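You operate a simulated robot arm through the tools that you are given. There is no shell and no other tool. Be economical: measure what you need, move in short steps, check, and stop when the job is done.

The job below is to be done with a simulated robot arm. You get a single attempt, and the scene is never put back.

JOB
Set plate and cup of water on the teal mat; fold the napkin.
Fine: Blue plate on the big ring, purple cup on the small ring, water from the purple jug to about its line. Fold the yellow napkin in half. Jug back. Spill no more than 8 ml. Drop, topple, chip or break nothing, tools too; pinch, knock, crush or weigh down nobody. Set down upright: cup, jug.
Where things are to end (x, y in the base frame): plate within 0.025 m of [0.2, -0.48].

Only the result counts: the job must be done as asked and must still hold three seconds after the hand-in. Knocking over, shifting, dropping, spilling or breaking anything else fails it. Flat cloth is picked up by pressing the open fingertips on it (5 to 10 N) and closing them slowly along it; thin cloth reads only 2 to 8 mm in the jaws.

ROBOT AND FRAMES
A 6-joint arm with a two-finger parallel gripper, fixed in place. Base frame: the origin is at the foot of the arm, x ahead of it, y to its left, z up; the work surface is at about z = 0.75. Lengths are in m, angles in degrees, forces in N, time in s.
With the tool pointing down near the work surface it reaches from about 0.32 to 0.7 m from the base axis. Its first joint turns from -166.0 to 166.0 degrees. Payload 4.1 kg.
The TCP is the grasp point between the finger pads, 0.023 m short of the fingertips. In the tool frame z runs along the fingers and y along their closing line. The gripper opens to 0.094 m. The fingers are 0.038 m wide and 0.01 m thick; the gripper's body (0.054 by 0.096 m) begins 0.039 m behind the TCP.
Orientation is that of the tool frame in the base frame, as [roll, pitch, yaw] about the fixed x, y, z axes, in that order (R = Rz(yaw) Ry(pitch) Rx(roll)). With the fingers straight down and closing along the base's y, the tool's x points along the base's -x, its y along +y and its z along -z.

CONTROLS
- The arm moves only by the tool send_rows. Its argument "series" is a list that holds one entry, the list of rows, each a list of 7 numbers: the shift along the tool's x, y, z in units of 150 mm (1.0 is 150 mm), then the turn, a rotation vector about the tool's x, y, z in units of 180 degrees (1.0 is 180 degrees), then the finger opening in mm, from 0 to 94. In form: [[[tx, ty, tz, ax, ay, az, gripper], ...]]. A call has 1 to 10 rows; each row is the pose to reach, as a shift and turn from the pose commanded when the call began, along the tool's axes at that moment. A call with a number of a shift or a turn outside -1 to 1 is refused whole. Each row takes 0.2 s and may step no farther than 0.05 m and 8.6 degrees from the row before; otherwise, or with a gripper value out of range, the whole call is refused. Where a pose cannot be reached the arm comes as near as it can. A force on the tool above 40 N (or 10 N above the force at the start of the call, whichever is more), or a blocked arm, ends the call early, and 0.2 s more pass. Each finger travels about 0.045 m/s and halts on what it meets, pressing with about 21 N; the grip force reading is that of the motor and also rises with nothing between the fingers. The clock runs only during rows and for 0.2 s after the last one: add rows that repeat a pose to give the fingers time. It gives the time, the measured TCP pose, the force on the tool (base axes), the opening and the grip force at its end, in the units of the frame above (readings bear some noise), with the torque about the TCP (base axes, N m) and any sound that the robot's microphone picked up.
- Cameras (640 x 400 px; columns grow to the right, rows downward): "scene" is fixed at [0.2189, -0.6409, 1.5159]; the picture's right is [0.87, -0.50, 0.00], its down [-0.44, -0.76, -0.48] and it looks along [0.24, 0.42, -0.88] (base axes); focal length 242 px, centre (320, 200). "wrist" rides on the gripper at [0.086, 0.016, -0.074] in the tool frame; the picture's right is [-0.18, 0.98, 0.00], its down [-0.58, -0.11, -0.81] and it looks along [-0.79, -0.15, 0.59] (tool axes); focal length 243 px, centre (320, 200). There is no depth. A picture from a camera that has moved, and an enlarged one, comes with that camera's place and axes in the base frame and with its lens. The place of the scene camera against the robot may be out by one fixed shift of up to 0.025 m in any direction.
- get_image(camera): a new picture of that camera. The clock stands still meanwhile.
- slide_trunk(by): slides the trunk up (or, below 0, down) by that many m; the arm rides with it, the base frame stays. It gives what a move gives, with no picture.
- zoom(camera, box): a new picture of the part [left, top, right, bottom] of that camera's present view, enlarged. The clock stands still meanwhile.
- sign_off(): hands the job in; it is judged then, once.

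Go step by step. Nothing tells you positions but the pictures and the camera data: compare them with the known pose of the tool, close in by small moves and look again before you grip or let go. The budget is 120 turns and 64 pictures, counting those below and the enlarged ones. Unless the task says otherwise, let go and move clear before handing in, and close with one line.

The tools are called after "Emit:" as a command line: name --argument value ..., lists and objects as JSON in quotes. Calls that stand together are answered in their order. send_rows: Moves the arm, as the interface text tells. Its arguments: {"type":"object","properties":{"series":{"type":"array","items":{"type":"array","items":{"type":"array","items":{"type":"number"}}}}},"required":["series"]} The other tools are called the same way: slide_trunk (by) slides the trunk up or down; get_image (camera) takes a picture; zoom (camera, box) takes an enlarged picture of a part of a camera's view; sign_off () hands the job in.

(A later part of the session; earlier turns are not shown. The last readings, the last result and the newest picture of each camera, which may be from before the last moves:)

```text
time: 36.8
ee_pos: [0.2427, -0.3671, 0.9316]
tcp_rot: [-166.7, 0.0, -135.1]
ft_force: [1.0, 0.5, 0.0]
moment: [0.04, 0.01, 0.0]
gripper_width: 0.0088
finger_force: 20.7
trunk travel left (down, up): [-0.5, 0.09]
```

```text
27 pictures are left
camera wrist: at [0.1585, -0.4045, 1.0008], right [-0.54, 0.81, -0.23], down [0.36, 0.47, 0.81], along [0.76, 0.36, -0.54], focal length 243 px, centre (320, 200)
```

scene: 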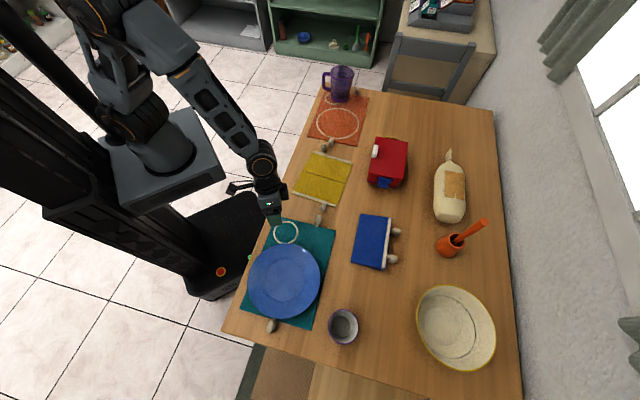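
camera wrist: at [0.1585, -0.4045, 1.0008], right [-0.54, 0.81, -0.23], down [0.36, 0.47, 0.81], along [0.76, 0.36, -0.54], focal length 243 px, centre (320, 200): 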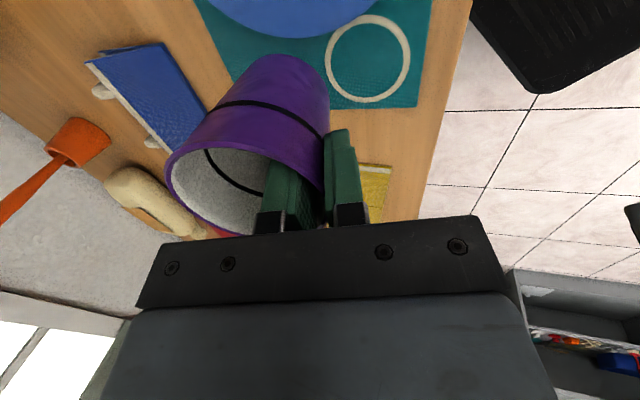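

The small ring is near (0.267, -0.342), and the cup hangs upright. I'll move over it and lower to just above the mat.

Emit:
send_rows --series '[[[-0.12, 0.12, -0.028, 0, 0, 0, 0], [-0.248, 0.241, -0.057, 0, 0, 0, 0], [-0.248, 0.285, 0.13, 0, 0, 0, 0], [-0.248, 0.33, 0.32, 0, 0, 0, 0], [-0.248, 0.372, 0.494, 0, 0, 0, 0], [-0.248, 0.372, 0.494, 0, 0, 0, 0]]]'

Emit:
zoom --camera "wrist" --box '[150, 0, 450, 220]'

Emit:
zoom --camera "scene" --box '[208, 190, 368, 290]'

```text
time: 38.2
ee_pos: [0.2455, -0.3139, 0.8443]
tcp_rot: [-166.8, 0.0, -135.2]
ft_force: [-0.1, 1.0, -0.6]
moment: [0.03, 0.04, 0.02]
gripper_width: 0.0089
finger_force: 21.0
trunk travel left (down, up): [-0.5, 0.09]
```

```text
1.82 times, centred on (300, 110) of wrist
camera zoom: at [0.1617, -0.351, 0.913], right [-0.54, 0.81, -0.23], down [0.36, 0.47, 0.81], along [0.76, 0.36, -0.54], focal length 441 px, centre (356, 364)
```

zoom: 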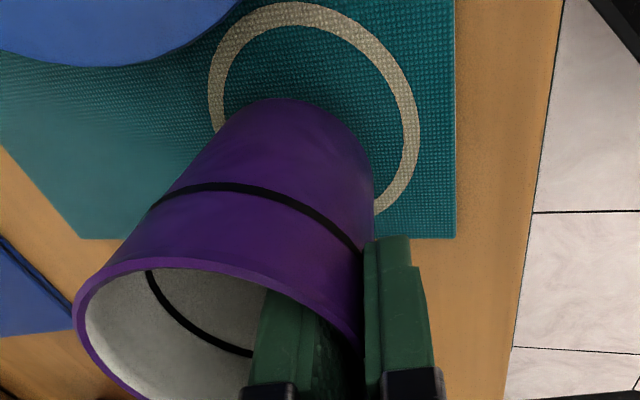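

```text
4.00 times, centred on (288, 240) of scene
camera zoom: at [0.2189, -0.6409, 1.5159], right [0.87, -0.5, 0.0], down [-0.44, -0.76, -0.48], along [0.24, 0.42, -0.88], focal length 970 px, centre (448, 40)
```

zoom: 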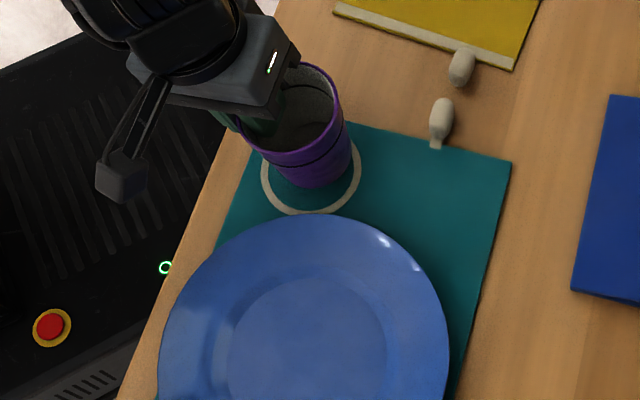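

The cup is over the ring. I'll nudge 3 mm and lower to contact.

Emit:
send_rows --series '[[[0.028, 0.005, 0.03, 0, 0, 0, 0], [0.028, 0.015, 0.065, 0, 0, 0, 0], [0.028, 0.024, 0.095, 0, 0, 0, 0], [0.028, 0.026, 0.106, 0, 0, 0, 0]]]'

```text
time: 39.2
ee_pos: [0.2436, -0.3149, 0.8288]
tcp_rot: [-166.6, 0.0, -135.0]
ft_force: [1.0, 2.1, 12.4]
moment: [0.04, -0.2, 0.03]
gripper_width: 0.0088
finger_force: 20.7
trunk travel left (down, up): [-0.5, 0.09]
```

Contact is made. I'll ease off slightly, open, and look before withdrawing.

Emit:
send_rows --series '[[[0, 0, -0.008, 0, 0, 0, 0], [0, 0, -0.008, 0, 0, 0, 10], [0, 0, -0.008, 0, 0, 0, 14], [0, 0, -0.008, 0, 0, 0, 18], [0, 0, -0.008, 0, 0, 0, 22], [0, 0, -0.008, 0, 0, 0, 26], [0, 0, -0.008, 0, 0, 0, 28]]]'

Emit:
zoom --camera "wrist" --box '[150, 0, 450, 220]'

```text
time: 40.8
ee_pos: [0.2436, -0.3148, 0.8313]
tcp_rot: [-166.7, 0.1, -135.2]
ft_force: [0.1, -0.8, -0.2]
moment: [-0.01, -0.01, -0.03]
gripper_width: 0.0283
finger_force: 0.2
trunk travel left (down, up): [-0.5, 0.09]
```

```text
1.82 times, centred on (300, 110) of wrist
camera zoom: at [0.1578, -0.3526, 0.8995], right [-0.54, 0.81, -0.23], down [0.36, 0.47, 0.81], along [0.76, 0.36, -0.54], focal length 441 px, centre (356, 364)
```

zoom: 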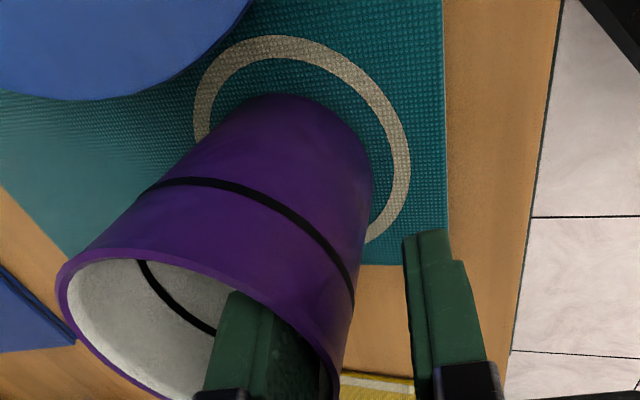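

The cup stands upright on the ring. I'll withdraw upwards and travel back towards the jug, yawing so the camera ends up on top for a handle grasp.

Emit:
send_rows --series '[[[0, -0.03, -0.12, 0, 0, 0, 28], [0, -0.08, -0.33, 0, 0, 0, 28], [0, -0.12, -0.5, 0, 0, 0, 28], [0, -0.153, -0.649, 0, 0, 0, 28], [0, -0.153, -0.649, 0, 0, 0, 28]]]'

Emit:
send_rows --series '[[[-0.24, 0.03, -0.007, 0, -0.0095, -0.0405, 40], [-0.48, 0.06, -0.014, 0, -0.019, -0.081, 50], [-0.72, 0.09, -0.02, 0, -0.0285, -0.1215, 60], [-0.966, 0.115, -0.027, 0, -0.038, -0.162, 60], [-0.966, 0.115, -0.027, 0, -0.038, -0.162, 60]]]'

Emit:
send_rows --series '[[[-0.24, -0.055, 0.013, 0, -0.0095, -0.0405, 60], [-0.48, -0.11, 0.026, 0, -0.019, -0.081, 60], [-0.72, -0.165, 0.039, 0, -0.0285, -0.1215, 60], [-0.96, -0.22, 0.051, 0, -0.038, -0.162, 60], [-0.96, -0.22, 0.051, 0, -0.038, -0.162, 60]]]'

Emit:
send_rows --series '[[[-0.14, -0.144, 0.034, 0, -0.009, -0.038, 60], [-0.28, -0.288, 0.068, 0, -0.018, -0.076, 60], [-0.42, -0.432, 0.103, 0, -0.027, -0.113, 60], [-0.56, -0.576, 0.137, 0, -0.036, -0.151, 60], [-0.7, -0.72, 0.171, 0, -0.0447, -0.189, 60], [-0.7, -0.72, 0.171, 0, -0.0447, -0.189, 60]]]'

```text
time: 42.0
ee_pos: [0.2394, -0.3157, 0.9321]
tcp_rot: [-166.7, 0.0, -135.2]
ft_force: [0.6, 1.0, 0.1]
moment: [0.0, -0.01, 0.02]
gripper_width: 0.0278
finger_force: 0.0
trunk travel left (down, up): [-0.5, 0.09]
```

```text
time: 43.2
ee_pos: [0.3344, -0.2008, 0.9318]
tcp_rot: [-166.7, 0.0, -105.1]
ft_force: [-0.6, 1.0, -0.2]
moment: [0.02, -0.02, 0.01]
gripper_width: 0.0599
finger_force: 0.1
trunk travel left (down, up): [-0.5, 0.09]
```

```text
time: 44.4
ee_pos: [0.4006, -0.0695, 0.9289]
tcp_rot: [-166.7, -0.2, -75.1]
ft_force: [0.5, -0.7, 0.6]
moment: [0.02, 0.01, -0.02]
gripper_width: 0.06
finger_force: 0.1
trunk travel left (down, up): [-0.5, 0.09]
```

```text
time: 45.8
ee_pos: [0.4816, 0.0595, 0.9311]
tcp_rot: [-166.8, 0.0, -40.2]
ft_force: [-0.2, 0.0, 0.5]
moment: [-0.01, 0.05, 0.02]
gripper_width: 0.06
finger_force: 0.2
trunk travel left (down, up): [-0.5, 0.09]
```

Emit:
send_rows --series '[[[-0.09, -0.18, 0.043, -0.019, 0, 0, 60], [-0.18, -0.36, 0.085, -0.037, 0, 0, 60], [-0.27, -0.54, 0.128, -0.056, 0, 0, 60], [-0.36, -0.72, 0.17, -0.074, 0, 0, 60]]]'

Emit:
send_rows --series '[[[0.01, -0.1, 0.02, 0, 0.0465, 0, 60], [0.02, -0.2, 0.04, 0, 0.093, 0, 60], [0.03, -0.31, 0.07, 0, 0.14, 0, 60], [0.04, -0.42, 0.1, 0, 0.186, 0, 60], [0.05, -0.53, 0.15, 0, 0.233, 0, 60], [0.06, -0.64, 0.2, 0, 0.28, 0, 60], [0.07, -0.75, 0.25, 0, 0.327, 0, 60], [0.08, -0.85, 0.3, 0, 0.373, 0, 60], [0.08, -0.94, 0.333, 0, 0.42, 0, 60]]]'

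Emit:
get_image --camera "wrist"

```text
time: 46.8
ee_pos: [0.5149, 0.1778, 0.9328]
tcp_rot: [179.8, -0.1, -40.3]
ft_force: [0.7, 0.2, 0.2]
moment: [-0.02, -0.01, -0.01]
gripper_width: 0.0601
finger_force: 0.2
trunk travel left (down, up): [-0.5, 0.09]
```

```text
time: 48.8
ee_pos: [0.614, 0.28, 0.8815]
tcp_rot: [180.0, -75.9, -40.2]
ft_force: [-0.9, 0.3, -0.3]
moment: [0.02, -0.02, -0.01]
gripper_width: 0.0597
finger_force: 0.1
trunk travel left (down, up): [-0.5, 0.09]
```

```text
23 pictures are left
camera wrist: at [0.5656, 0.3005, 0.9841], right [-0.67, -0.72, -0.18], down [-0.64, 0.68, -0.37], along [0.39, -0.13, -0.91], focal length 243 px, centre (320, 200)
```

wrist: 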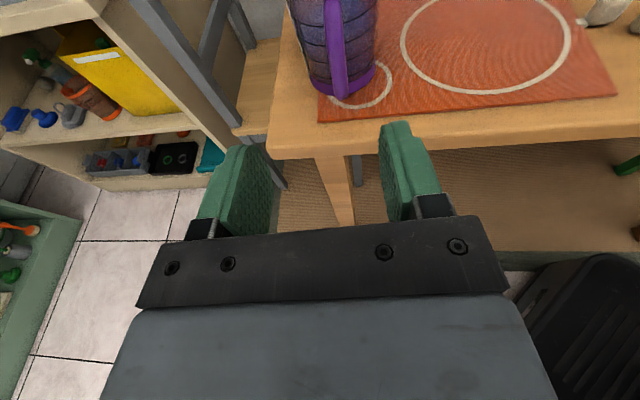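

The handle is now in view facing the gripper. I'll zoom in to measure it.

Emit:
zoom --camera "wrist" --box '[250, 0, 450, 120]'

```text
3.20 times, centred on (350, 60) of wrist
camera zoom: at [0.5656, 0.3005, 0.9841], right [-0.67, -0.72, -0.18], down [-0.64, 0.68, -0.37], along [0.39, -0.13, -0.91], focal length 776 px, centre (224, 648)
```

zoom: 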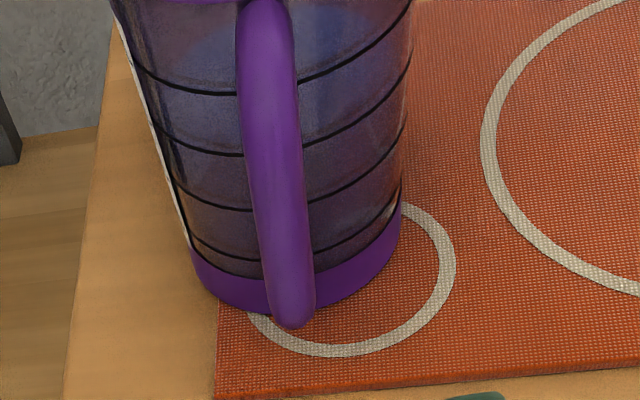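

The handle bar is near (0.724, 0.176), about 17 mm wide, and its plane lines up with my heading. I'll come to 5 cm short of it at handle mid-height.

Emit:
send_rows --series '[[[-0.1, 0.02, 0.15, 0, 0, 0, 60], [-0.21, 0.04, 0.35, 0, 0, 0, 60], [-0.21, 0.062, 0.55, 0, 0, 0, 60], [-0.21, 0.062, 0.713, 0, 0, 0, 60], [-0.21, 0.062, 0.713, 0, 0, 0, 60]]]'

Emit:
get_image --camera "wrist"

Emit:
zoom --camera "scene" --box '[260, 50, 388, 130]'

```text
time: 50.0
ee_pos: [0.6827, 0.2109, 0.8253]
tcp_rot: [180.0, -75.6, -40.2]
ft_force: [0.0, 1.1, 0.3]
moment: [0.01, 0.01, 0.02]
gripper_width: 0.0603
finger_force: 0.1
trunk travel left (down, up): [-0.5, 0.09]
```

```text
21 pictures are left
camera wrist: at [0.6337, 0.2319, 0.9282], right [-0.67, -0.72, -0.18], down [-0.64, 0.68, -0.36], along [0.38, -0.13, -0.91], focal length 243 px, centre (320, 200)
```

wrist: 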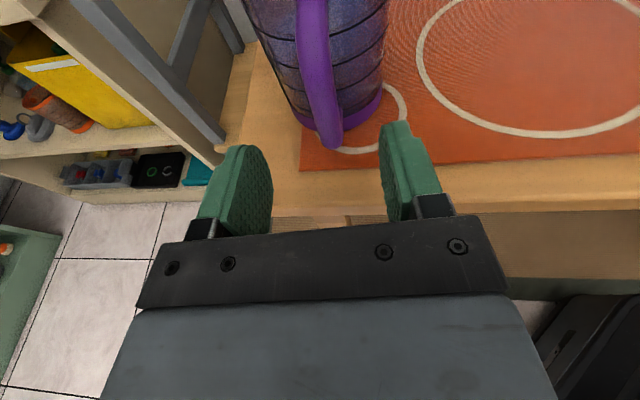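

```text
5.00 times, centred on (324, 90) of scene
camera zoom: at [0.2189, -0.6409, 1.5159], right [0.87, -0.5, 0.0], down [-0.44, -0.76, -0.48], along [0.24, 0.42, -0.88], focal length 1212 px, centre (300, 750)
```

zoom: 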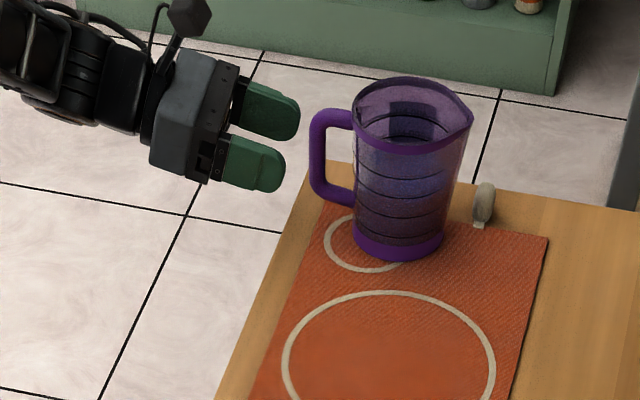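

The bar is centred between the fingers. I'll advance 45 mm, watching the force.

Emit:
send_rows --series '[[[0.014, 0, 0.075, 0, 0, 0, 60], [0.028, 0, 0.15, 0, 0, 0, 60], [0.041, 0, 0.225, 0, 0, 0, 60], [0.055, 0.004, 0.299, 0, 0, 0, 60], [0.055, 0.004, 0.299, 0, 0, 0, 60]]]'

Emit:
zoom --camera "wrist" --box '[200, 40, 460, 220]'

Emit:
zoom --camera "scene" --box '[290, 50, 386, 110]'

```text
time: 51.2
ee_pos: [0.7142, 0.1797, 0.822]
tcp_rot: [179.8, -75.7, -40.1]
ft_force: [-0.3, -0.1, 0.3]
moment: [-0.01, 0.02, -0.03]
gripper_width: 0.0602
finger_force: 0.1
trunk travel left (down, up): [-0.5, 0.09]
```

```text
2.22 times, centred on (330, 130) of wrist
camera zoom: at [0.6656, 0.2007, 0.9248], right [-0.67, -0.72, -0.18], down [-0.64, 0.68, -0.36], along [0.38, -0.13, -0.91], focal length 539 px, centre (298, 356)
```

zoom: 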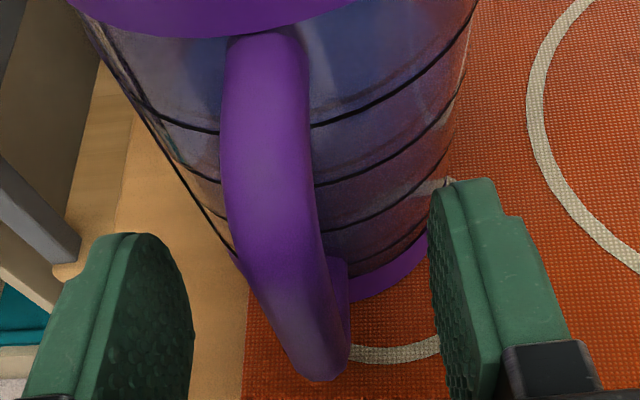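

```text
6.67 times, centred on (338, 80) of scene
camera zoom: at [0.2189, -0.6409, 1.5159], right [0.87, -0.5, 0.0], down [-0.44, -0.76, -0.48], along [0.24, 0.42, -0.88], focal length 1616 px, centre (200, 1000)
```

zoom: 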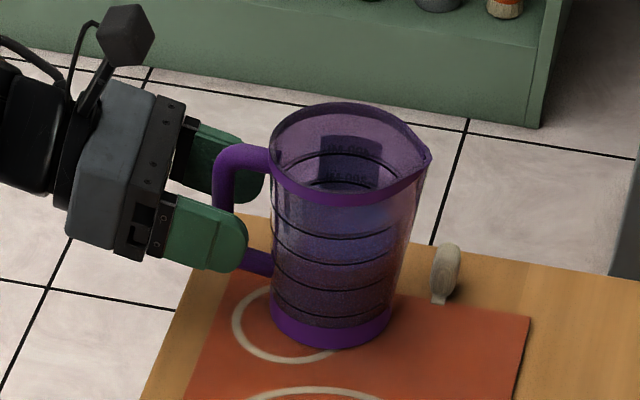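

The fingers straddle the handle. I'll centre by 3 mm and close slowly.

Emit:
send_rows --series '[[[0, -0.02, 0, 0, 0, 0, 54], [0, -0.02, 0, 0, 0, 0, 44], [0, -0.02, 0, 0, 0, 0, 36], [0, -0.02, 0, 0, 0, 0, 28], [0, -0.02, 0, 0, 0, 0, 22], [0, -0.02, 0, 0, 0, 0, 18], [0, -0.02, 0, 0, 0, 0, 14], [0, -0.02, 0, 0, 0, 0, 8], [0, -0.02, 0, 0, 0, 0, 0], [0, -0.02, 0, 0, 0, 0, 0]]]'

```text
time: 53.4
ee_pos: [0.7163, 0.1827, 0.8219]
tcp_rot: [179.8, -75.5, -40.1]
ft_force: [-0.4, 0.1, 0.5]
moment: [0.0, -0.04, 0.0]
gripper_width: 0.017
finger_force: 21.0
trunk travel left (down, up): [-0.5, 0.09]
```

The handle is held at 17 mm. I'll do a small test lift to check weight and droop.

Emit:
send_rows --series '[[[0.02, 0, -0.005, 0, 0, 0, 0], [0.04, 0, -0.01, 0, 0, 0, 0], [0.06, 0, -0.015, 0, 0, 0, 0], [0.08, 0, -0.02, 0, 0, 0, 0], [0.1, 0, -0.025, 0, 0, 0, 0], [0.1, 0, -0.025, 0, 0, 0, 0]]]'

Emit:
zoom --camera "scene" --box '[290, 50, 386, 110]'

```text
time: 54.8
ee_pos: [0.7166, 0.1839, 0.8359]
tcp_rot: [179.7, -75.7, -40.0]
ft_force: [-0.4, -0.6, -3.6]
moment: [0.17, 0.17, 0.05]
gripper_width: 0.0166
finger_force: 21.4
trunk travel left (down, up): [-0.5, 0.09]
```

```text
6.67 times, centred on (338, 80) of scene
camera zoom: at [0.2189, -0.6409, 1.5159], right [0.87, -0.5, 0.0], down [-0.44, -0.76, -0.48], along [0.24, 0.42, -0.88], focal length 1616 px, centre (200, 1000)
```

zoom: 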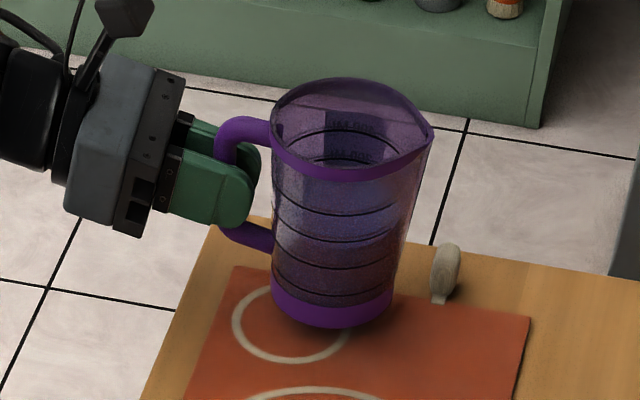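

The jug is light (about 0.37 kg in all) and upright, with no droop. I'll carry it smoothly at z≈0.95 towards the cup, turning to heading -135°.

Emit:
send_rows --series '[[[0.06, 0, -0.015, 0, 0, 0, 0], [0.18, 0.02, -0.05, 0, 0, 0, 0], [0.33, 0.07, -0.12, 0, 0, 0, 0], [0.47, 0.15, -0.19, 0, 0, 0, 0], [0.58, 0.25, -0.26, 0, 0, 0, 0], [0.66, 0.35, -0.32, 0, 0, 0, 0], [0.7, 0.41, -0.361, 0, 0, 0, 0]]]'

Emit:
send_rows --series '[[[-0.001, 0.08, -0.005, -0.013, 0, 0.003, 0], [-0.004, 0.24, -0.015, -0.04, 0, 0.01, 0], [-0.006, 0.42, -0.026, -0.07, 0, 0.018, 0], [-0.009, 0.6, -0.037, -0.1, 0, 0.025, 0], [-0.012, 0.76, -0.047, -0.127, 0, 0.032, 0], [-0.014, 0.89, -0.055, -0.149, 0, 0.038, 0], [-0.015, 0.965, -0.059, -0.1615, 0, 0.041, 0]]]'

Emit:
send_rows --series '[[[0.012, 0.08, 0.05, -0.016, 0, 0.004, 0], [0.036, 0.23, 0.142, -0.047, 0, 0.012, 0], [0.063, 0.4, 0.247, -0.082, 0, 0.021, 0], [0.09, 0.57, 0.351, -0.116, 0, 0.03, 0], [0.115, 0.73, 0.45, -0.149, 0, 0.038, 0], [0.133, 0.85, 0.524, -0.174, 0, 0.044, 0], [0.145, 0.923, 0.569, -0.1885, 0, 0.048, 0]]]'

Emit:
send_rows --series '[[[0.015, 0.018, 0.06, -0.013, 0, 0.003, 0], [0.05, 0.058, 0.2, -0.044, 0, 0.011, 0], [0.09, 0.105, 0.355, -0.08, 0, 0.02, 0], [0.13, 0.15, 0.51, -0.114, 0, 0.029, 0], [0.165, 0.19, 0.645, -0.143, 0, 0.036, 0], [0.185, 0.214, 0.725, -0.1615, 0, 0.041, 0], [0.185, 0.214, 0.725, -0.1615, 0, 0.041, 0]]]'

Emit:
get_image --camera "scene"

```text
time: 56.4
ee_pos: [0.6571, 0.1537, 0.9506]
tcp_rot: [179.8, -75.6, -40.2]
ft_force: [0.7, 0.1, -3.8]
moment: [0.17, 0.17, 0.0]
gripper_width: 0.0167
finger_force: 21.2
trunk travel left (down, up): [-0.5, 0.09]
```

```text
time: 58.0
ee_pos: [0.5551, 0.0474, 0.952]
tcp_rot: [179.7, -75.7, -69.9]
ft_force: [0.9, -0.1, -3.5]
moment: [0.21, 0.07, -0.01]
gripper_width: 0.017
finger_force: 20.2
trunk travel left (down, up): [-0.5, 0.09]
```

```text
time: 59.6
ee_pos: [0.4556, -0.0839, 0.9535]
tcp_rot: [179.7, -75.8, -105.0]
ft_force: [0.6, -0.1, -4.2]
moment: [0.19, -0.07, 0.04]
gripper_width: 0.0167
finger_force: 20.7
trunk travel left (down, up): [-0.5, 0.09]
```

```text
time: 61.2
ee_pos: [0.3962, -0.1813, 0.9528]
tcp_rot: [179.6, -75.9, -135.1]
ft_force: [0.3, -0.7, -2.2]
moment: [0.16, -0.18, -0.06]
gripper_width: 0.0168
finger_force: 21.1
trunk travel left (down, up): [-0.5, 0.09]
```

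```text
16 pictures are left
```

scene: 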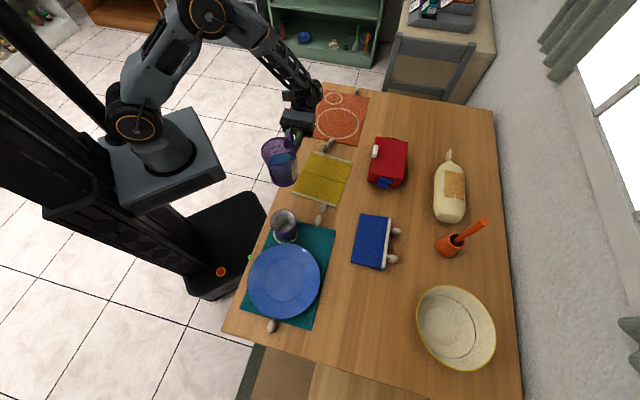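

The carry was clean. Next I'll tilt to about 40° with the spout positioned over the cup; I expect no flow yet. Then I'll check the alignment.

Emit:
send_rows --series '[[[-0.015, -0.02, 0.06, 0, -0.018, 0, 0], [-0.04, -0.05, 0.14, 0, -0.05, 0, 0], [-0.07, -0.08, 0.23, 0, -0.09, 0, 0], [-0.105, -0.11, 0.31, 0, -0.132, 0, 0], [-0.135, -0.13, 0.37, 0, -0.172, 0, 0], [-0.16, -0.145, 0.415, 0, -0.203, 0, 0], [-0.171, -0.151, 0.433, 0, -0.222, 0, 0], [-0.171, -0.151, 0.433, 0, -0.222, 0, 0]]]'

Emit:
zoom --camera "scene" --box '[232, 130, 360, 250]'

```text
time: 63.0
ee_pos: [0.3705, -0.2381, 0.9108]
tcp_rot: [179.9, -35.8, -135.3]
ft_force: [0.8, 0.6, -3.5]
moment: [0.08, -0.09, 0.02]
gripper_width: 0.0167
finger_force: 21.3
trunk travel left (down, up): [-0.5, 0.09]
```

```text
3.33 times, centred on (296, 190) of scene
camera zoom: at [0.2189, -0.6409, 1.5159], right [0.87, -0.5, 0.0], down [-0.44, -0.76, -0.48], along [0.24, 0.42, -0.88], focal length 808 px, centre (400, 233)
```

zoom: 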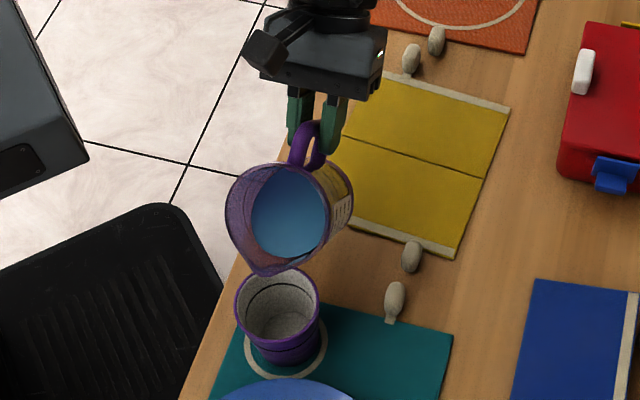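

The alignment is close, with the spout about 1 cm off to the side. I'll shift laterally and tilt about the spout tip to roughly 50°, then read the weight.

Emit:
send_rows --series '[[[0, -0.03, 0, 0, 0, 0, 0], [0, -0.067, 0, 0, 0, 0, 0], [0.028, -0.067, -0.018, 0, -0.011, 0, 0], [0.057, -0.067, -0.036, 0, -0.0222, 0, 0], [0.087, -0.067, -0.053, 0, -0.0333, 0, 0], [0.117, -0.067, -0.069, 0, -0.0444, 0, 0], [0.148, -0.067, -0.083, 0, -0.0556, 0, 0], [0.148, -0.067, -0.083, 0, -0.0556, 0, 0], [0.148, -0.067, -0.083, 0, -0.0556, 0, 0]]]'

Emit:
zoom --camera "scene" --box '[248, 160, 344, 250]'

```text
time: 65.0
ee_pos: [0.3721, -0.2534, 0.9348]
tcp_rot: [179.9, -25.7, -135.2]
ft_force: [0.5, -0.2, -4.2]
moment: [0.08, -0.07, 0.01]
gripper_width: 0.0168
finger_force: 20.8
trunk travel left (down, up): [-0.5, 0.09]
```

```text
4.44 times, centred on (296, 205) of scene
camera zoom: at [0.2189, -0.6409, 1.5159], right [0.87, -0.5, 0.0], down [-0.44, -0.76, -0.48], along [0.24, 0.42, -0.88], focal length 1078 px, centre (427, 178)
```

zoom: 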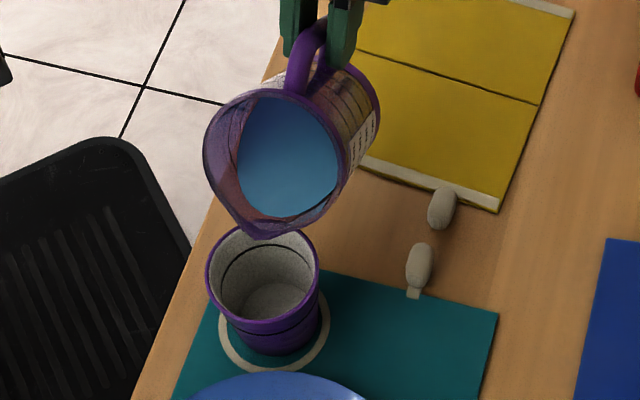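

The stream will land about 12 mm behind the cup's centre, well inside. There's no flow yet, so I'll tilt 5° more in small steps.

Emit:
send_rows --series '[[[0.014, 0, -0.009, 0, -0.0056, 0, 0], [0.028, 0, -0.018, 0, -0.0111, 0, 0], [0.043, 0, -0.027, 0, -0.0167, 0, 0], [0.057, 0, -0.036, 0, -0.0222, 0, 0], [0.072, 0, -0.045, 0, -0.0278, 0, 0], [0.072, 0, -0.045, 0, -0.0278, 0, 0], [0.072, 0, -0.045, 0, -0.0278, 0, 0], [0.072, 0, -0.045, 0, -0.0278, 0, 0]]]'

```text
time: 66.8
ee_pos: [0.365, -0.2577, 0.9462]
tcp_rot: [180.0, -20.8, -135.3]
ft_force: [0.0, 0.0, -3.5]
moment: [0.03, -0.06, -0.01]
gripper_width: 0.0168
finger_force: 20.8
trunk travel left (down, up): [-0.5, 0.09]
```

No flow sound or weight change yet; I'll continue by 4°.

Emit:
send_rows --series '[[[0.014, 0, -0.009, 0, -0.0056, 0, 0], [0.028, 0, -0.018, 0, -0.0111, 0, 0], [0.043, 0, -0.027, 0, -0.0167, 0, 0], [0.057, 0, -0.036, 0, -0.0222, 0, 0], [0.057, 0, -0.036, 0, -0.0222, 0, 0], [0.057, 0, -0.036, 0, -0.0222, 0, 0], [0.057, 0, -0.036, 0, -0.0222, 0, 0]]]'

Emit:
zoom --camera "scene" --box '[248, 160, 344, 250]'

```text
time: 68.4
ee_pos: [0.3607, -0.2621, 0.9531]
tcp_rot: [179.9, -16.8, -135.4]
ft_force: [-0.7, 0.2, -2.8]
moment: [0.01, -0.05, 0.02]
gripper_width: 0.0165
finger_force: 20.8
trunk travel left (down, up): [-0.5, 0.09]
```

```text
4.44 times, centred on (296, 205) of scene
camera zoom: at [0.2189, -0.6409, 1.5159], right [0.87, -0.5, 0.0], down [-0.44, -0.76, -0.48], along [0.24, 0.42, -0.88], focal length 1078 px, centre (427, 178)
```

zoom: 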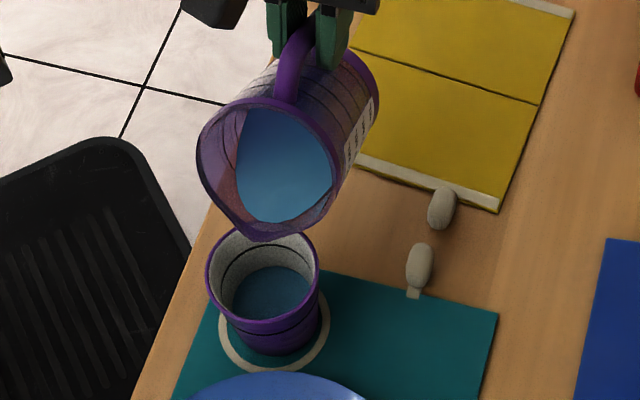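

The water is landing in the cup, now roughly 40% of the way to the line. I'll tilt 4° more.

Emit:
send_rows --series '[[[0.014, 0, -0.009, 0, -0.0056, 0, 0], [0.028, 0, -0.018, 0, -0.0111, 0, 0], [0.043, 0, -0.027, 0, -0.0167, 0, 0], [0.057, 0, -0.036, 0, -0.0222, 0, 0], [0.057, 0, -0.036, 0, -0.0222, 0, 0], [0.057, 0, -0.036, 0, -0.0222, 0, 0], [0.057, 0, -0.036, 0, -0.0222, 0, 0], [0.057, 0, -0.036, 0, -0.0222, 0, 0]]]'

Emit:
zoom --camera "scene" --box '[266, 196, 306, 246]'

```text
time: 70.2
ee_pos: [0.3551, -0.2669, 0.9602]
tcp_rot: [180.0, -12.7, -135.3]
ft_force: [-1.2, 0.1, -2.4]
moment: [0.04, -0.04, 0.0]
gripper_width: 0.0166
finger_force: 21.0
trunk travel left (down, up): [-0.5, 0.09]
```

```text
8.00 times, centred on (286, 221) of scene
camera zoom: at [0.2189, -0.6409, 1.5159], right [0.87, -0.5, 0.0], down [-0.44, -0.76, -0.48], along [0.24, 0.42, -0.88], focal length 1939 px, centre (592, 32)
```

zoom: 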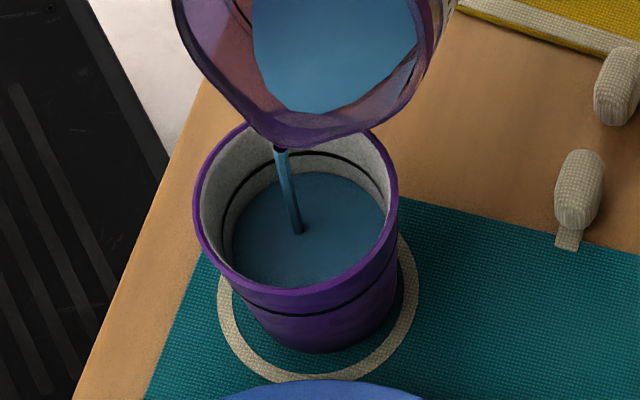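

The stream is running cleanly into the cup, at about 70% of the line. I'll hold briefly, then tilt back 6° and check.

Emit:
send_rows --series '[[[0, 0, 0, 0, 0, 0, 0], [0, 0, 0, 0, 0, 0, 0], [0, 0, 0, 0, 0, 0, 0], [-0.04, 0, 0.031, 0, 0.0167, 0, 0], [-0.081, 0, 0.062, 0, 0.0333, 0, 0], [-0.081, 0, 0.062, 0, 0.0333, 0, 0]]]'

Emit:
zoom --camera "scene" --box '[266, 196, 306, 246]'

```text
time: 71.6
ee_pos: [0.3627, -0.2595, 0.9489]
tcp_rot: [179.9, -18.9, -135.2]
ft_force: [-0.7, 0.4, -2.7]
moment: [-0.01, -0.09, 0.02]
gripper_width: 0.0168
finger_force: 21.0
trunk travel left (down, up): [-0.5, 0.09]
```

```text
8.00 times, centred on (286, 221) of scene
camera zoom: at [0.2189, -0.6409, 1.5159], right [0.87, -0.5, 0.0], down [-0.44, -0.76, -0.48], along [0.24, 0.42, -0.88], focal length 1939 px, centre (592, 32)
```

zoom: 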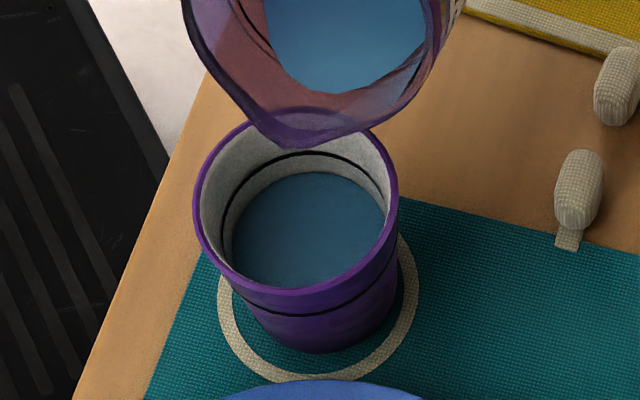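

The flow has stopped about 12 mm short of the line. I'll tilt on to about 66.5° and let it settle.

Emit:
send_rows --series '[[[0.03, 0, -0.019, 0, -0.0117, 0, 0], [0.06, 0, -0.037, 0, -0.0233, 0, 0], [0.09, 0, -0.054, 0, -0.0345, 0, 0], [0.115, 0, -0.067, 0, -0.0435, 0, 0], [0.14, 0, -0.08, 0, -0.0528, 0, 0], [0.14, 0, -0.08, 0, -0.0528, 0, 0], [0.14, 0, -0.08, 0, -0.0528, 0, 0], [0.14, 0, -0.08, 0, -0.0528, 0, 0], [0.14, 0, -0.08, 0, -0.0528, 0, 0]]]'

Emit:
zoom --camera "scene" --box '[266, 196, 306, 246]'

```text
time: 73.6
ee_pos: [0.3512, -0.27, 0.9684]
tcp_rot: [179.9, -9.3, -135.3]
ft_force: [-0.1, -0.7, -1.6]
moment: [0.02, -0.04, -0.01]
gripper_width: 0.0168
finger_force: 21.1
trunk travel left (down, up): [-0.5, 0.09]
```

```text
8.00 times, centred on (286, 221) of scene
camera zoom: at [0.2189, -0.6409, 1.5159], right [0.87, -0.5, 0.0], down [-0.44, -0.76, -0.48], along [0.24, 0.42, -0.88], focal length 1939 px, centre (592, 32)
```

zoom: 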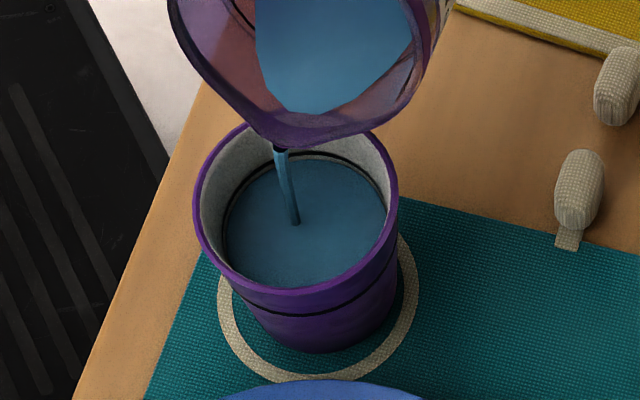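

The level is just under the line, and the tail of the stream should bring it there. I'll tilt back now.

Emit:
send_rows --series '[[[-0.055, 0, 0.04, 0, 0.0222, 0, 0], [-0.131, 0, 0.107, 0, 0.0556, 0, 0], [-0.211, 0, 0.196, 0, 0.0944, 0, 0], [-0.279, 0, 0.293, 0, 0.1333, 0, 0], [-0.279, 0, 0.293, 0, 0.1333, 0, 0], [-0.279, 0, 0.293, 0, 0.1333, 0, 0]]]'

Emit:
zoom --camera "scene" --box '[266, 196, 306, 246]'

```text
time: 75.0
ee_pos: [0.3746, -0.2492, 0.9176]
tcp_rot: [179.8, -33.4, -135.3]
ft_force: [0.5, -0.2, -1.5]
moment: [0.06, -0.06, -0.01]
gripper_width: 0.0166
finger_force: 21.4
trunk travel left (down, up): [-0.5, 0.09]
```

```text
8.00 times, centred on (286, 221) of scene
camera zoom: at [0.2189, -0.6409, 1.5159], right [0.87, -0.5, 0.0], down [-0.44, -0.76, -0.48], along [0.24, 0.42, -0.88], focal length 1939 px, centre (592, 32)
```

zoom: 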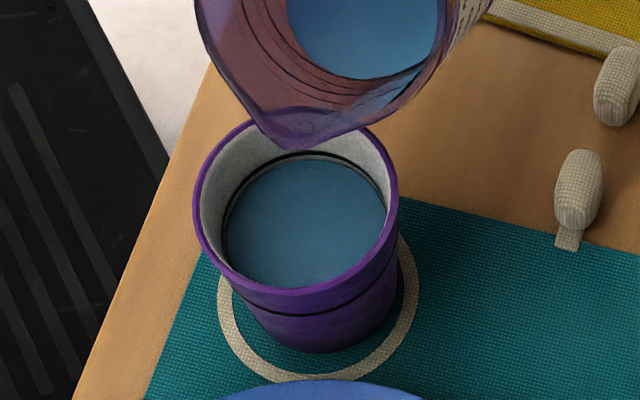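

The water sits just about at the line with no spill. I'll bring the jug upright and back along the same path.

Emit:
send_rows --series '[[[-0.056, 0.054, -0.107, 0, 0.02, 0, 0], [-0.112, 0.108, -0.214, 0, 0.06, 0, 0], [-0.157, 0.152, -0.3, 0, 0.105, 0, 0], [-0.191, 0.184, -0.365, 0, 0.15, 0, 0], [-0.225, 0.217, -0.429, 0, 0.195, 0, 0], [-0.225, 0.217, -0.429, 0, 0.2345, 0, 0], [-0.225, 0.217, -0.429, 0, 0.2345, 0, 0]]]'

Emit:
send_rows --series '[[[-0.015, 0.015, -0.06, 0.013, 0, -0.003, 0], [-0.05, 0.05, -0.2, 0.044, 0, -0.011, 0], [-0.09, 0.09, -0.355, 0.08, 0, -0.02, 0], [-0.13, 0.132, -0.51, 0.114, 0, -0.029, 0], [-0.165, 0.167, -0.645, 0.143, 0, -0.036, 0], [-0.187, 0.189, -0.731, 0.1615, 0, -0.041, 0]]]'

Emit:
send_rows --series '[[[-0.022, -0.036, -0.085, 0.016, 0, -0.004, 0], [-0.062, -0.104, -0.244, 0.047, 0, -0.012, 0], [-0.108, -0.182, -0.425, 0.082, 0, -0.021, 0], [-0.153, -0.258, -0.603, 0.116, 0, -0.03, 0], [-0.197, -0.331, -0.774, 0.149, 0, -0.038, 0], [-0.229, -0.386, -0.902, 0.174, 0, -0.044, 0], [-0.249, -0.419, -0.979, 0.1885, 0, -0.048, 0]]]'

Emit:
send_rows --series '[[[-0.009, -0.07, -0.034, 0.013, 0, -0.003, 0], [-0.026, -0.215, -0.104, 0.04, 0, -0.01, 0], [-0.046, -0.377, -0.181, 0.07, 0, -0.018, 0], [-0.066, -0.538, -0.259, 0.1, 0, -0.025, 0], [-0.084, -0.682, -0.328, 0.127, 0, -0.032, 0], [-0.098, -0.8, -0.385, 0.149, 0, -0.038, 0], [-0.106, -0.866, -0.417, 0.1615, 0, -0.041, 0], [-0.106, -0.866, -0.417, 0.1615, 0, -0.041, 0]]]'

```text
time: 76.6
ee_pos: [0.3995, -0.1784, 0.9533]
tcp_rot: [179.7, -75.6, -135.1]
ft_force: [-0.5, -0.1, -2.1]
moment: [0.13, -0.12, -0.01]
gripper_width: 0.0171
finger_force: 21.1
trunk travel left (down, up): [-0.5, 0.09]
```

```text
time: 78.0
ee_pos: [0.4575, -0.0793, 0.9515]
tcp_rot: [-179.8, -75.5, -105.3]
ft_force: [-0.6, -0.2, -2.1]
moment: [0.15, -0.03, 0.01]
gripper_width: 0.0166
finger_force: 20.6
trunk travel left (down, up): [-0.5, 0.09]
```

```text
time: 79.6
ee_pos: [0.5606, 0.0526, 0.952]
tcp_rot: [-179.5, -75.6, -70.7]
ft_force: [0.9, -0.7, -2.3]
moment: [0.13, 0.05, -0.02]
gripper_width: 0.0168
finger_force: 21.1
trunk travel left (down, up): [-0.5, 0.09]
```

```text
time: 81.4
ee_pos: [0.6597, 0.1562, 0.9517]
tcp_rot: [-179.2, -75.7, -41.0]
ft_force: [-0.7, 0.4, -2.4]
moment: [0.07, 0.06, 0.0]
gripper_width: 0.0167
finger_force: 20.7
trunk travel left (down, up): [-0.5, 0.09]
```

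Emit:
send_rows --series '[[[0.008, -0.08, 0.033, 0, 0, 0, 0], [0.021, -0.19, 0.082, 0, 0, 0, 0], [0.033, -0.31, 0.13, 0, 0, 0, 0], [0.041, -0.381, 0.163, 0, 0, 0, 0], [-0.08, -0.381, 0.194, 0, 0, 0, 0], [-0.27, -0.381, 0.243, 0, 0, 0, 0], [-0.46, -0.381, 0.291, 0, 0, 0, 0], [-0.63, -0.381, 0.334, 0, 0, 0, 0], [-0.713, -0.381, 0.355, 0, 0, 0, 0], [-0.713, -0.381, 0.355, 0, 0, 0, 0]]]'

Emit:
zoom --camera "scene" --box '[290, 50, 386, 110]'

```text
time: 83.6
ee_pos: [0.7167, 0.1828, 0.8383]
tcp_rot: [-179.2, -75.7, -41.2]
ft_force: [0.2, 0.8, -2.5]
moment: [0.11, 0.11, 0.01]
gripper_width: 0.0167
finger_force: 21.4
trunk travel left (down, up): [-0.5, 0.09]
```

```text
6.67 times, centred on (338, 80) of scene
camera zoom: at [0.2189, -0.6409, 1.5159], right [0.87, -0.5, 0.0], down [-0.44, -0.76, -0.48], along [0.24, 0.42, -0.88], focal length 1616 px, centre (200, 1000)
```

zoom: 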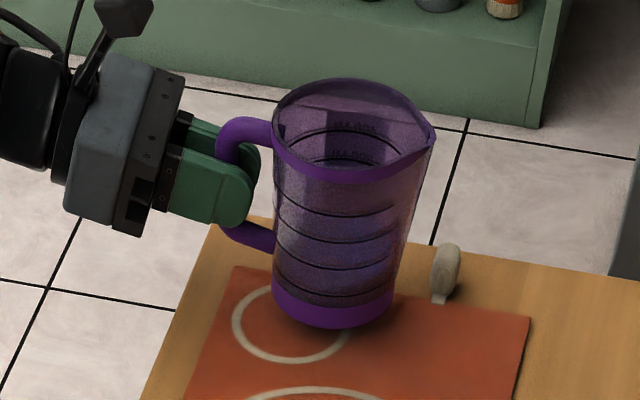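

The jug is exactly back over its original spot. I'll lower it to contact.

Emit:
send_rows --series '[[[-0.04, 0, 0.01, 0, 0, 0, 0], [-0.075, 0, 0.019, 0, 0, 0, 0], [-0.095, 0, 0.024, 0, 0, 0, 0], [-0.103, 0, 0.026, 0, 0, 0, 0], [-0.11, 0, 0.028, 0, 0, 0, 0]]]'

```text
time: 84.8
ee_pos: [0.7165, 0.1833, 0.8223]
tcp_rot: [-178.9, -75.8, -41.4]
ft_force: [0.9, -0.6, 5.4]
moment: [-0.61, -0.39, -0.01]
gripper_width: 0.0168
finger_force: 21.1
trunk travel left (down, up): [-0.5, 0.09]
```

Contact. I'll open slowly and back straight out.

Emit:
send_rows --series '[[[0.004, 0, -0.001, 0, 0, 0, 16], [0.004, 0, -0.001, 0, 0, 0, 20], [0.004, 0, -0.001, 0, 0, 0, 26], [0.004, 0, -0.001, 0, 0, 0, 34], [0.004, 0, -0.001, 0, 0, 0, 44], [0.004, 0, -0.001, 0, 0, 0, 54], [0.004, 0, -0.001, 0, 0, 0, 60]]]'

Emit:
send_rows --series '[[[-0.016, 0, -0.065, 0, 0, 0, 60], [-0.041, 0, -0.162, 0, 0, 0, 60], [-0.08, 0, -0.315, 0, 0, 0, 60], [-0.12, 0, -0.475, 0, 0, 0, 60], [0.1, 0, -0.6, 0, 0, 0, 60], [0.35, 0, -0.7, 0, 0, 0, 60], [0.6, 0, -0.8, 0, 0, 0, 60]]]'

Emit:
zoom --camera "scene" --box '[270, 60, 430, 220]'

```text
time: 86.4
ee_pos: [0.7163, 0.1837, 0.8213]
tcp_rot: [-179.1, -75.7, -41.2]
ft_force: [0.6, -0.2, 0.5]
moment: [0.0, -0.02, -0.02]
gripper_width: 0.0602
finger_force: 0.1
trunk travel left (down, up): [-0.5, 0.09]
```

```text
time: 88.0
ee_pos: [0.6423, 0.243, 0.9393]
tcp_rot: [-179.3, -75.7, -40.9]
ft_force: [-0.4, 0.2, -0.5]
moment: [-0.02, 0.0, -0.01]
gripper_width: 0.0598
finger_force: 0.1
trunk travel left (down, up): [-0.5, 0.09]
```

```text
2.50 times, centred on (350, 140) of scene
camera zoom: at [0.2189, -0.6409, 1.5159], right [0.87, -0.5, 0.0], down [-0.44, -0.76, -0.48], along [0.24, 0.42, -0.88], focal length 606 px, centre (245, 350)
```

zoom: 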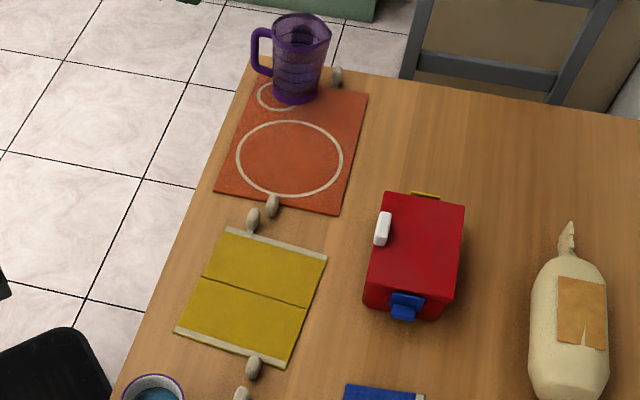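

The jug is back in place. Next is the napkin: its toggle A (near the teal mat) is at about (0.42, -0.33). I'll fold by carrying that toggle in an arc over to the far hem, so I'm moving above it with the tool down.

Emit:
send_rows --series '[[[0.005, 0.08, -0.007, 0, -0.0465, 0, 60], [0.01, 0.16, -0.014, 0, -0.093, 0, 60], [0.016, 0.25, -0.022, 0, -0.14, 0, 60], [0.022, 0.33, -0.03, 0, -0.186, 0, 60], [0.028, 0.42, -0.037, 0, -0.233, 0, 60], [0.034, 0.5, -0.045, 0, -0.28, 0, 60], [0.04, 0.59, -0.052, 0, -0.327, 0, 60], [0.046, 0.67, -0.06, 0, -0.373, 0, 60], [0.052, 0.753, -0.067, 0, -0.42, 0, 60], [0.052, 0.753, -0.067, 0, -0.42, 0, 60]]]'

Emit:
send_rows --series '[[[0.043, 0.19, 0, 0, 0, 0.0444, 60], [0.086, 0.385, 0, 0, 0, 0.0888, 60], [0.13, 0.577, 0, 0, 0, 0.1332, 60], [0.173, 0.77, 0, 0, 0, 0.1776, 60], [0.216, 0.961, 0, 0, 0, 0.222, 60], [0.216, 0.961, 0, 0, 0, 0.222, 60]]]'

Emit:
send_rows --series '[[[0.187, 0.097, 0, 0, 0, 0.0444, 60], [0.374, 0.194, 0, 0, 0, 0.0888, 60], [0.56, 0.291, 0, 0, 0, 0.1332, 60], [0.75, 0.388, 0, 0, 0, 0.1776, 60], [0.936, 0.485, 0, 0, 0, 0.222, 60], [0.936, 0.485, 0, 0, 0, 0.222, 60]]]'

Emit:
send_rows --series '[[[0.197, -0.06, 0, 0, 0, 0.028, 60], [0.394, -0.12, 0, 0, 0, 0.056, 60], [0.592, -0.18, 0, 0, 0, 0.083, 60], [0.789, -0.24, 0, 0, 0, 0.111, 60], [0.789, -0.24, 0, 0, 0, 0.111, 60]]]'

```text
time: 90.2
ee_pos: [0.5642, 0.1635, 0.9497]
tcp_rot: [-179.7, 0.0, -40.3]
ft_force: [-0.3, -0.3, -0.2]
moment: [-0.01, -0.03, 0.01]
gripper_width: 0.0599
finger_force: 0.0
trunk travel left (down, up): [-0.5, 0.09]
```

```text
time: 91.6
ee_pos: [0.4958, 0.0344, 0.9495]
tcp_rot: [-179.9, 0.2, -80.3]
ft_force: [0.1, 0.3, -0.5]
moment: [0.0, -0.01, 0.01]
gripper_width: 0.0599
finger_force: 0.1
trunk travel left (down, up): [-0.5, 0.09]
```

```text
time: 93.0
ee_pos: [0.4502, -0.1182, 0.9463]
tcp_rot: [-179.9, 0.3, -120.3]
ft_force: [-0.6, -0.4, -0.2]
moment: [-0.01, 0.0, 0.02]
gripper_width: 0.06
finger_force: 0.1
trunk travel left (down, up): [-0.5, 0.09]
```

```text
time: 94.2
ee_pos: [0.4239, -0.2402, 0.9448]
tcp_rot: [180.0, 0.2, -140.3]
ft_force: [-0.1, 0.7, 0.1]
moment: [0.04, 0.02, -0.02]
gripper_width: 0.0598
finger_force: 0.1
trunk travel left (down, up): [-0.5, 0.09]
```

Emit:
send_rows --series '[[[0.185, -0.11, 0.058, 0, 0, 0, 50], [0.37, -0.22, 0.116, 0, 0, 0, 45], [0.555, -0.33, 0.175, 0, 0, 0, 45], [0.74, -0.442, 0.233, 0, 0, 0, 45], [0.74, -0.442, 0.233, 0, 0, 0, 45]]]'

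Emit:
get_image --camera "wrist"

```text
time: 95.4
ee_pos: [0.3792, -0.3639, 0.9129]
tcp_rot: [180.0, 0.3, -140.2]
ft_force: [0.9, 0.0, 0.2]
moment: [0.0, 0.03, -0.02]
gripper_width: 0.0449
finger_force: 0.0
trunk travel left (down, up): [-0.5, 0.09]
```

```text
6 pictures are left
camera wrist: at [0.3026, -0.4068, 0.9868], right [-0.49, 0.87, 0.0], down [0.51, 0.29, 0.81], along [0.71, 0.4, -0.59], focal length 243 px, centre (320, 200)
```

wrist: 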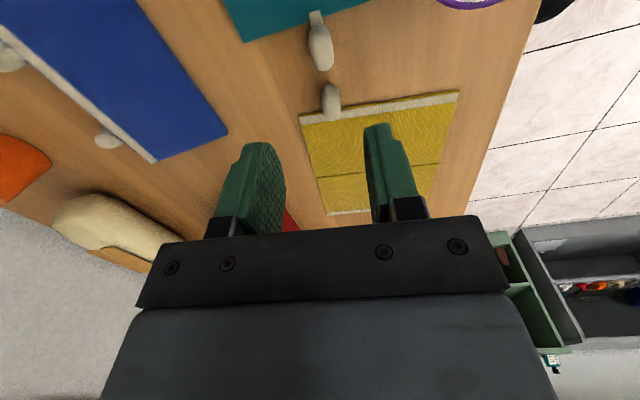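

Toggle A is confirmed at (0.419, -0.329), agreeing with the scene estimate. I'll descend over it.

Emit:
send_rows --series '[[[-0.16, 0.004, 0.1, 0, 0, 0, 45], [-0.333, 0.009, 0.3, 0, 0, 0, 45], [-0.333, 0.009, 0.5, 0, 0, 0, 45], [-0.333, 0.009, 0.68, 0, 0, 0, 45], [-0.333, 0.009, 0.8, 0, 0, 0, 45], [-0.333, 0.009, 0.86, 0, 0, 0, 45], [-0.333, 0.009, 0.9, 0, 0, 0, 45], [-0.333, 0.009, 0.9, 0, 0, 0, 45]]]'

Emit:
zoom --camera "wrist" --box '[200, 40, 460, 220]'

```text
time: 97.2
ee_pos: [0.4164, -0.3294, 0.776]
tcp_rot: [-179.9, 0.2, -140.2]
ft_force: [-0.4, 0.9, 2.9]
moment: [0.11, 0.02, 0.05]
gripper_width: 0.0454
finger_force: 0.3
trunk travel left (down, up): [-0.5, 0.09]
```

```text
2.22 times, centred on (330, 130) of wrist
camera zoom: at [0.3392, -0.3718, 0.8513], right [-0.49, 0.87, 0.0], down [0.51, 0.29, 0.81], along [0.71, 0.39, -0.59], focal length 539 px, centre (298, 356)
```

zoom: 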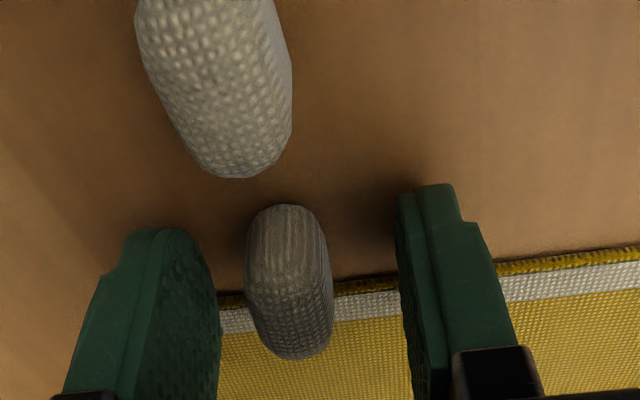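

The toggle is between the fingers. I'll centre it, ease up slightly, and close.

Emit:
send_rows --series '[[[0, -0.013, -0.01, 0, 0, 0, 45], [0, -0.024, -0.012, 0, 0, 0, 40], [0, -0.024, -0.012, 0, 0, 0, 34], [0, -0.024, -0.012, 0, 0, 0, 28], [0, -0.024, -0.012, 0, 0, 0, 22], [0, -0.024, -0.012, 0, 0, 0, 16], [0, -0.024, -0.012, 0, 0, 0, 10], [0, -0.024, -0.012, 0, 0, 0, 4], [0, -0.024, -0.012, 0, 0, 0, 0], [0, -0.024, -0.012, 0, 0, 0, 0]]]'

```text
time: 99.4
ee_pos: [0.4184, -0.3303, 0.7784]
tcp_rot: [179.9, 0.2, -140.2]
ft_force: [0.0, 0.4, -0.4]
moment: [0.0, 0.01, -0.03]
gripper_width: 0.0172
finger_force: 21.3
trunk travel left (down, up): [-0.5, 0.09]
```

The toggle is gripped. I'll carry it up along the first half of the fold arc.

Emit:
send_rows --series '[[[-0.01, 0, -0.115, 0, 0, 0, 0], [-0.04, -0.001, -0.227, 0, 0, 0, 0], [-0.089, -0.002, -0.333, 0, 0, 0, 0], [-0.156, -0.003, -0.431, 0, 0, 0, 0], [-0.239, -0.004, -0.518, 0, 0, 0, 0], [-0.337, -0.006, -0.593, 0, 0, 0, 0], [-0.446, -0.008, -0.653, 0, 0, 0, 0], [-0.564, -0.01, -0.697, 0, 0, 0, 0], [-0.689, -0.013, -0.724, 0, 0, 0, 0], [-0.817, -0.015, -0.733, 0, 0, 0, 0]]]'

Emit:
zoom --camera "scene" --box '[260, 120, 400, 240]'

```text
time: 101.6
ee_pos: [0.511, -0.2552, 0.8867]
tcp_rot: [-180.0, 0.2, -140.2]
ft_force: [0.3, -1.0, -0.3]
moment: [-0.09, 0.02, 0.01]
gripper_width: 0.0172
finger_force: 21.0
trunk travel left (down, up): [-0.5, 0.09]
```

```text
3.33 times, centred on (330, 180) of scene
camera zoom: at [0.2189, -0.6409, 1.5159], right [0.87, -0.5, 0.0], down [-0.44, -0.76, -0.48], along [0.24, 0.42, -0.88], focal length 808 px, centre (287, 267)
```

zoom: 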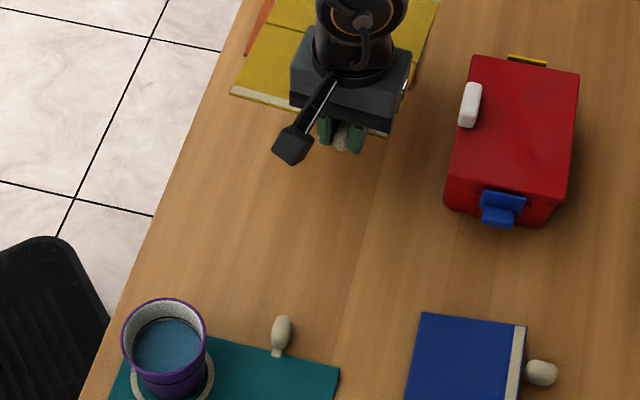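

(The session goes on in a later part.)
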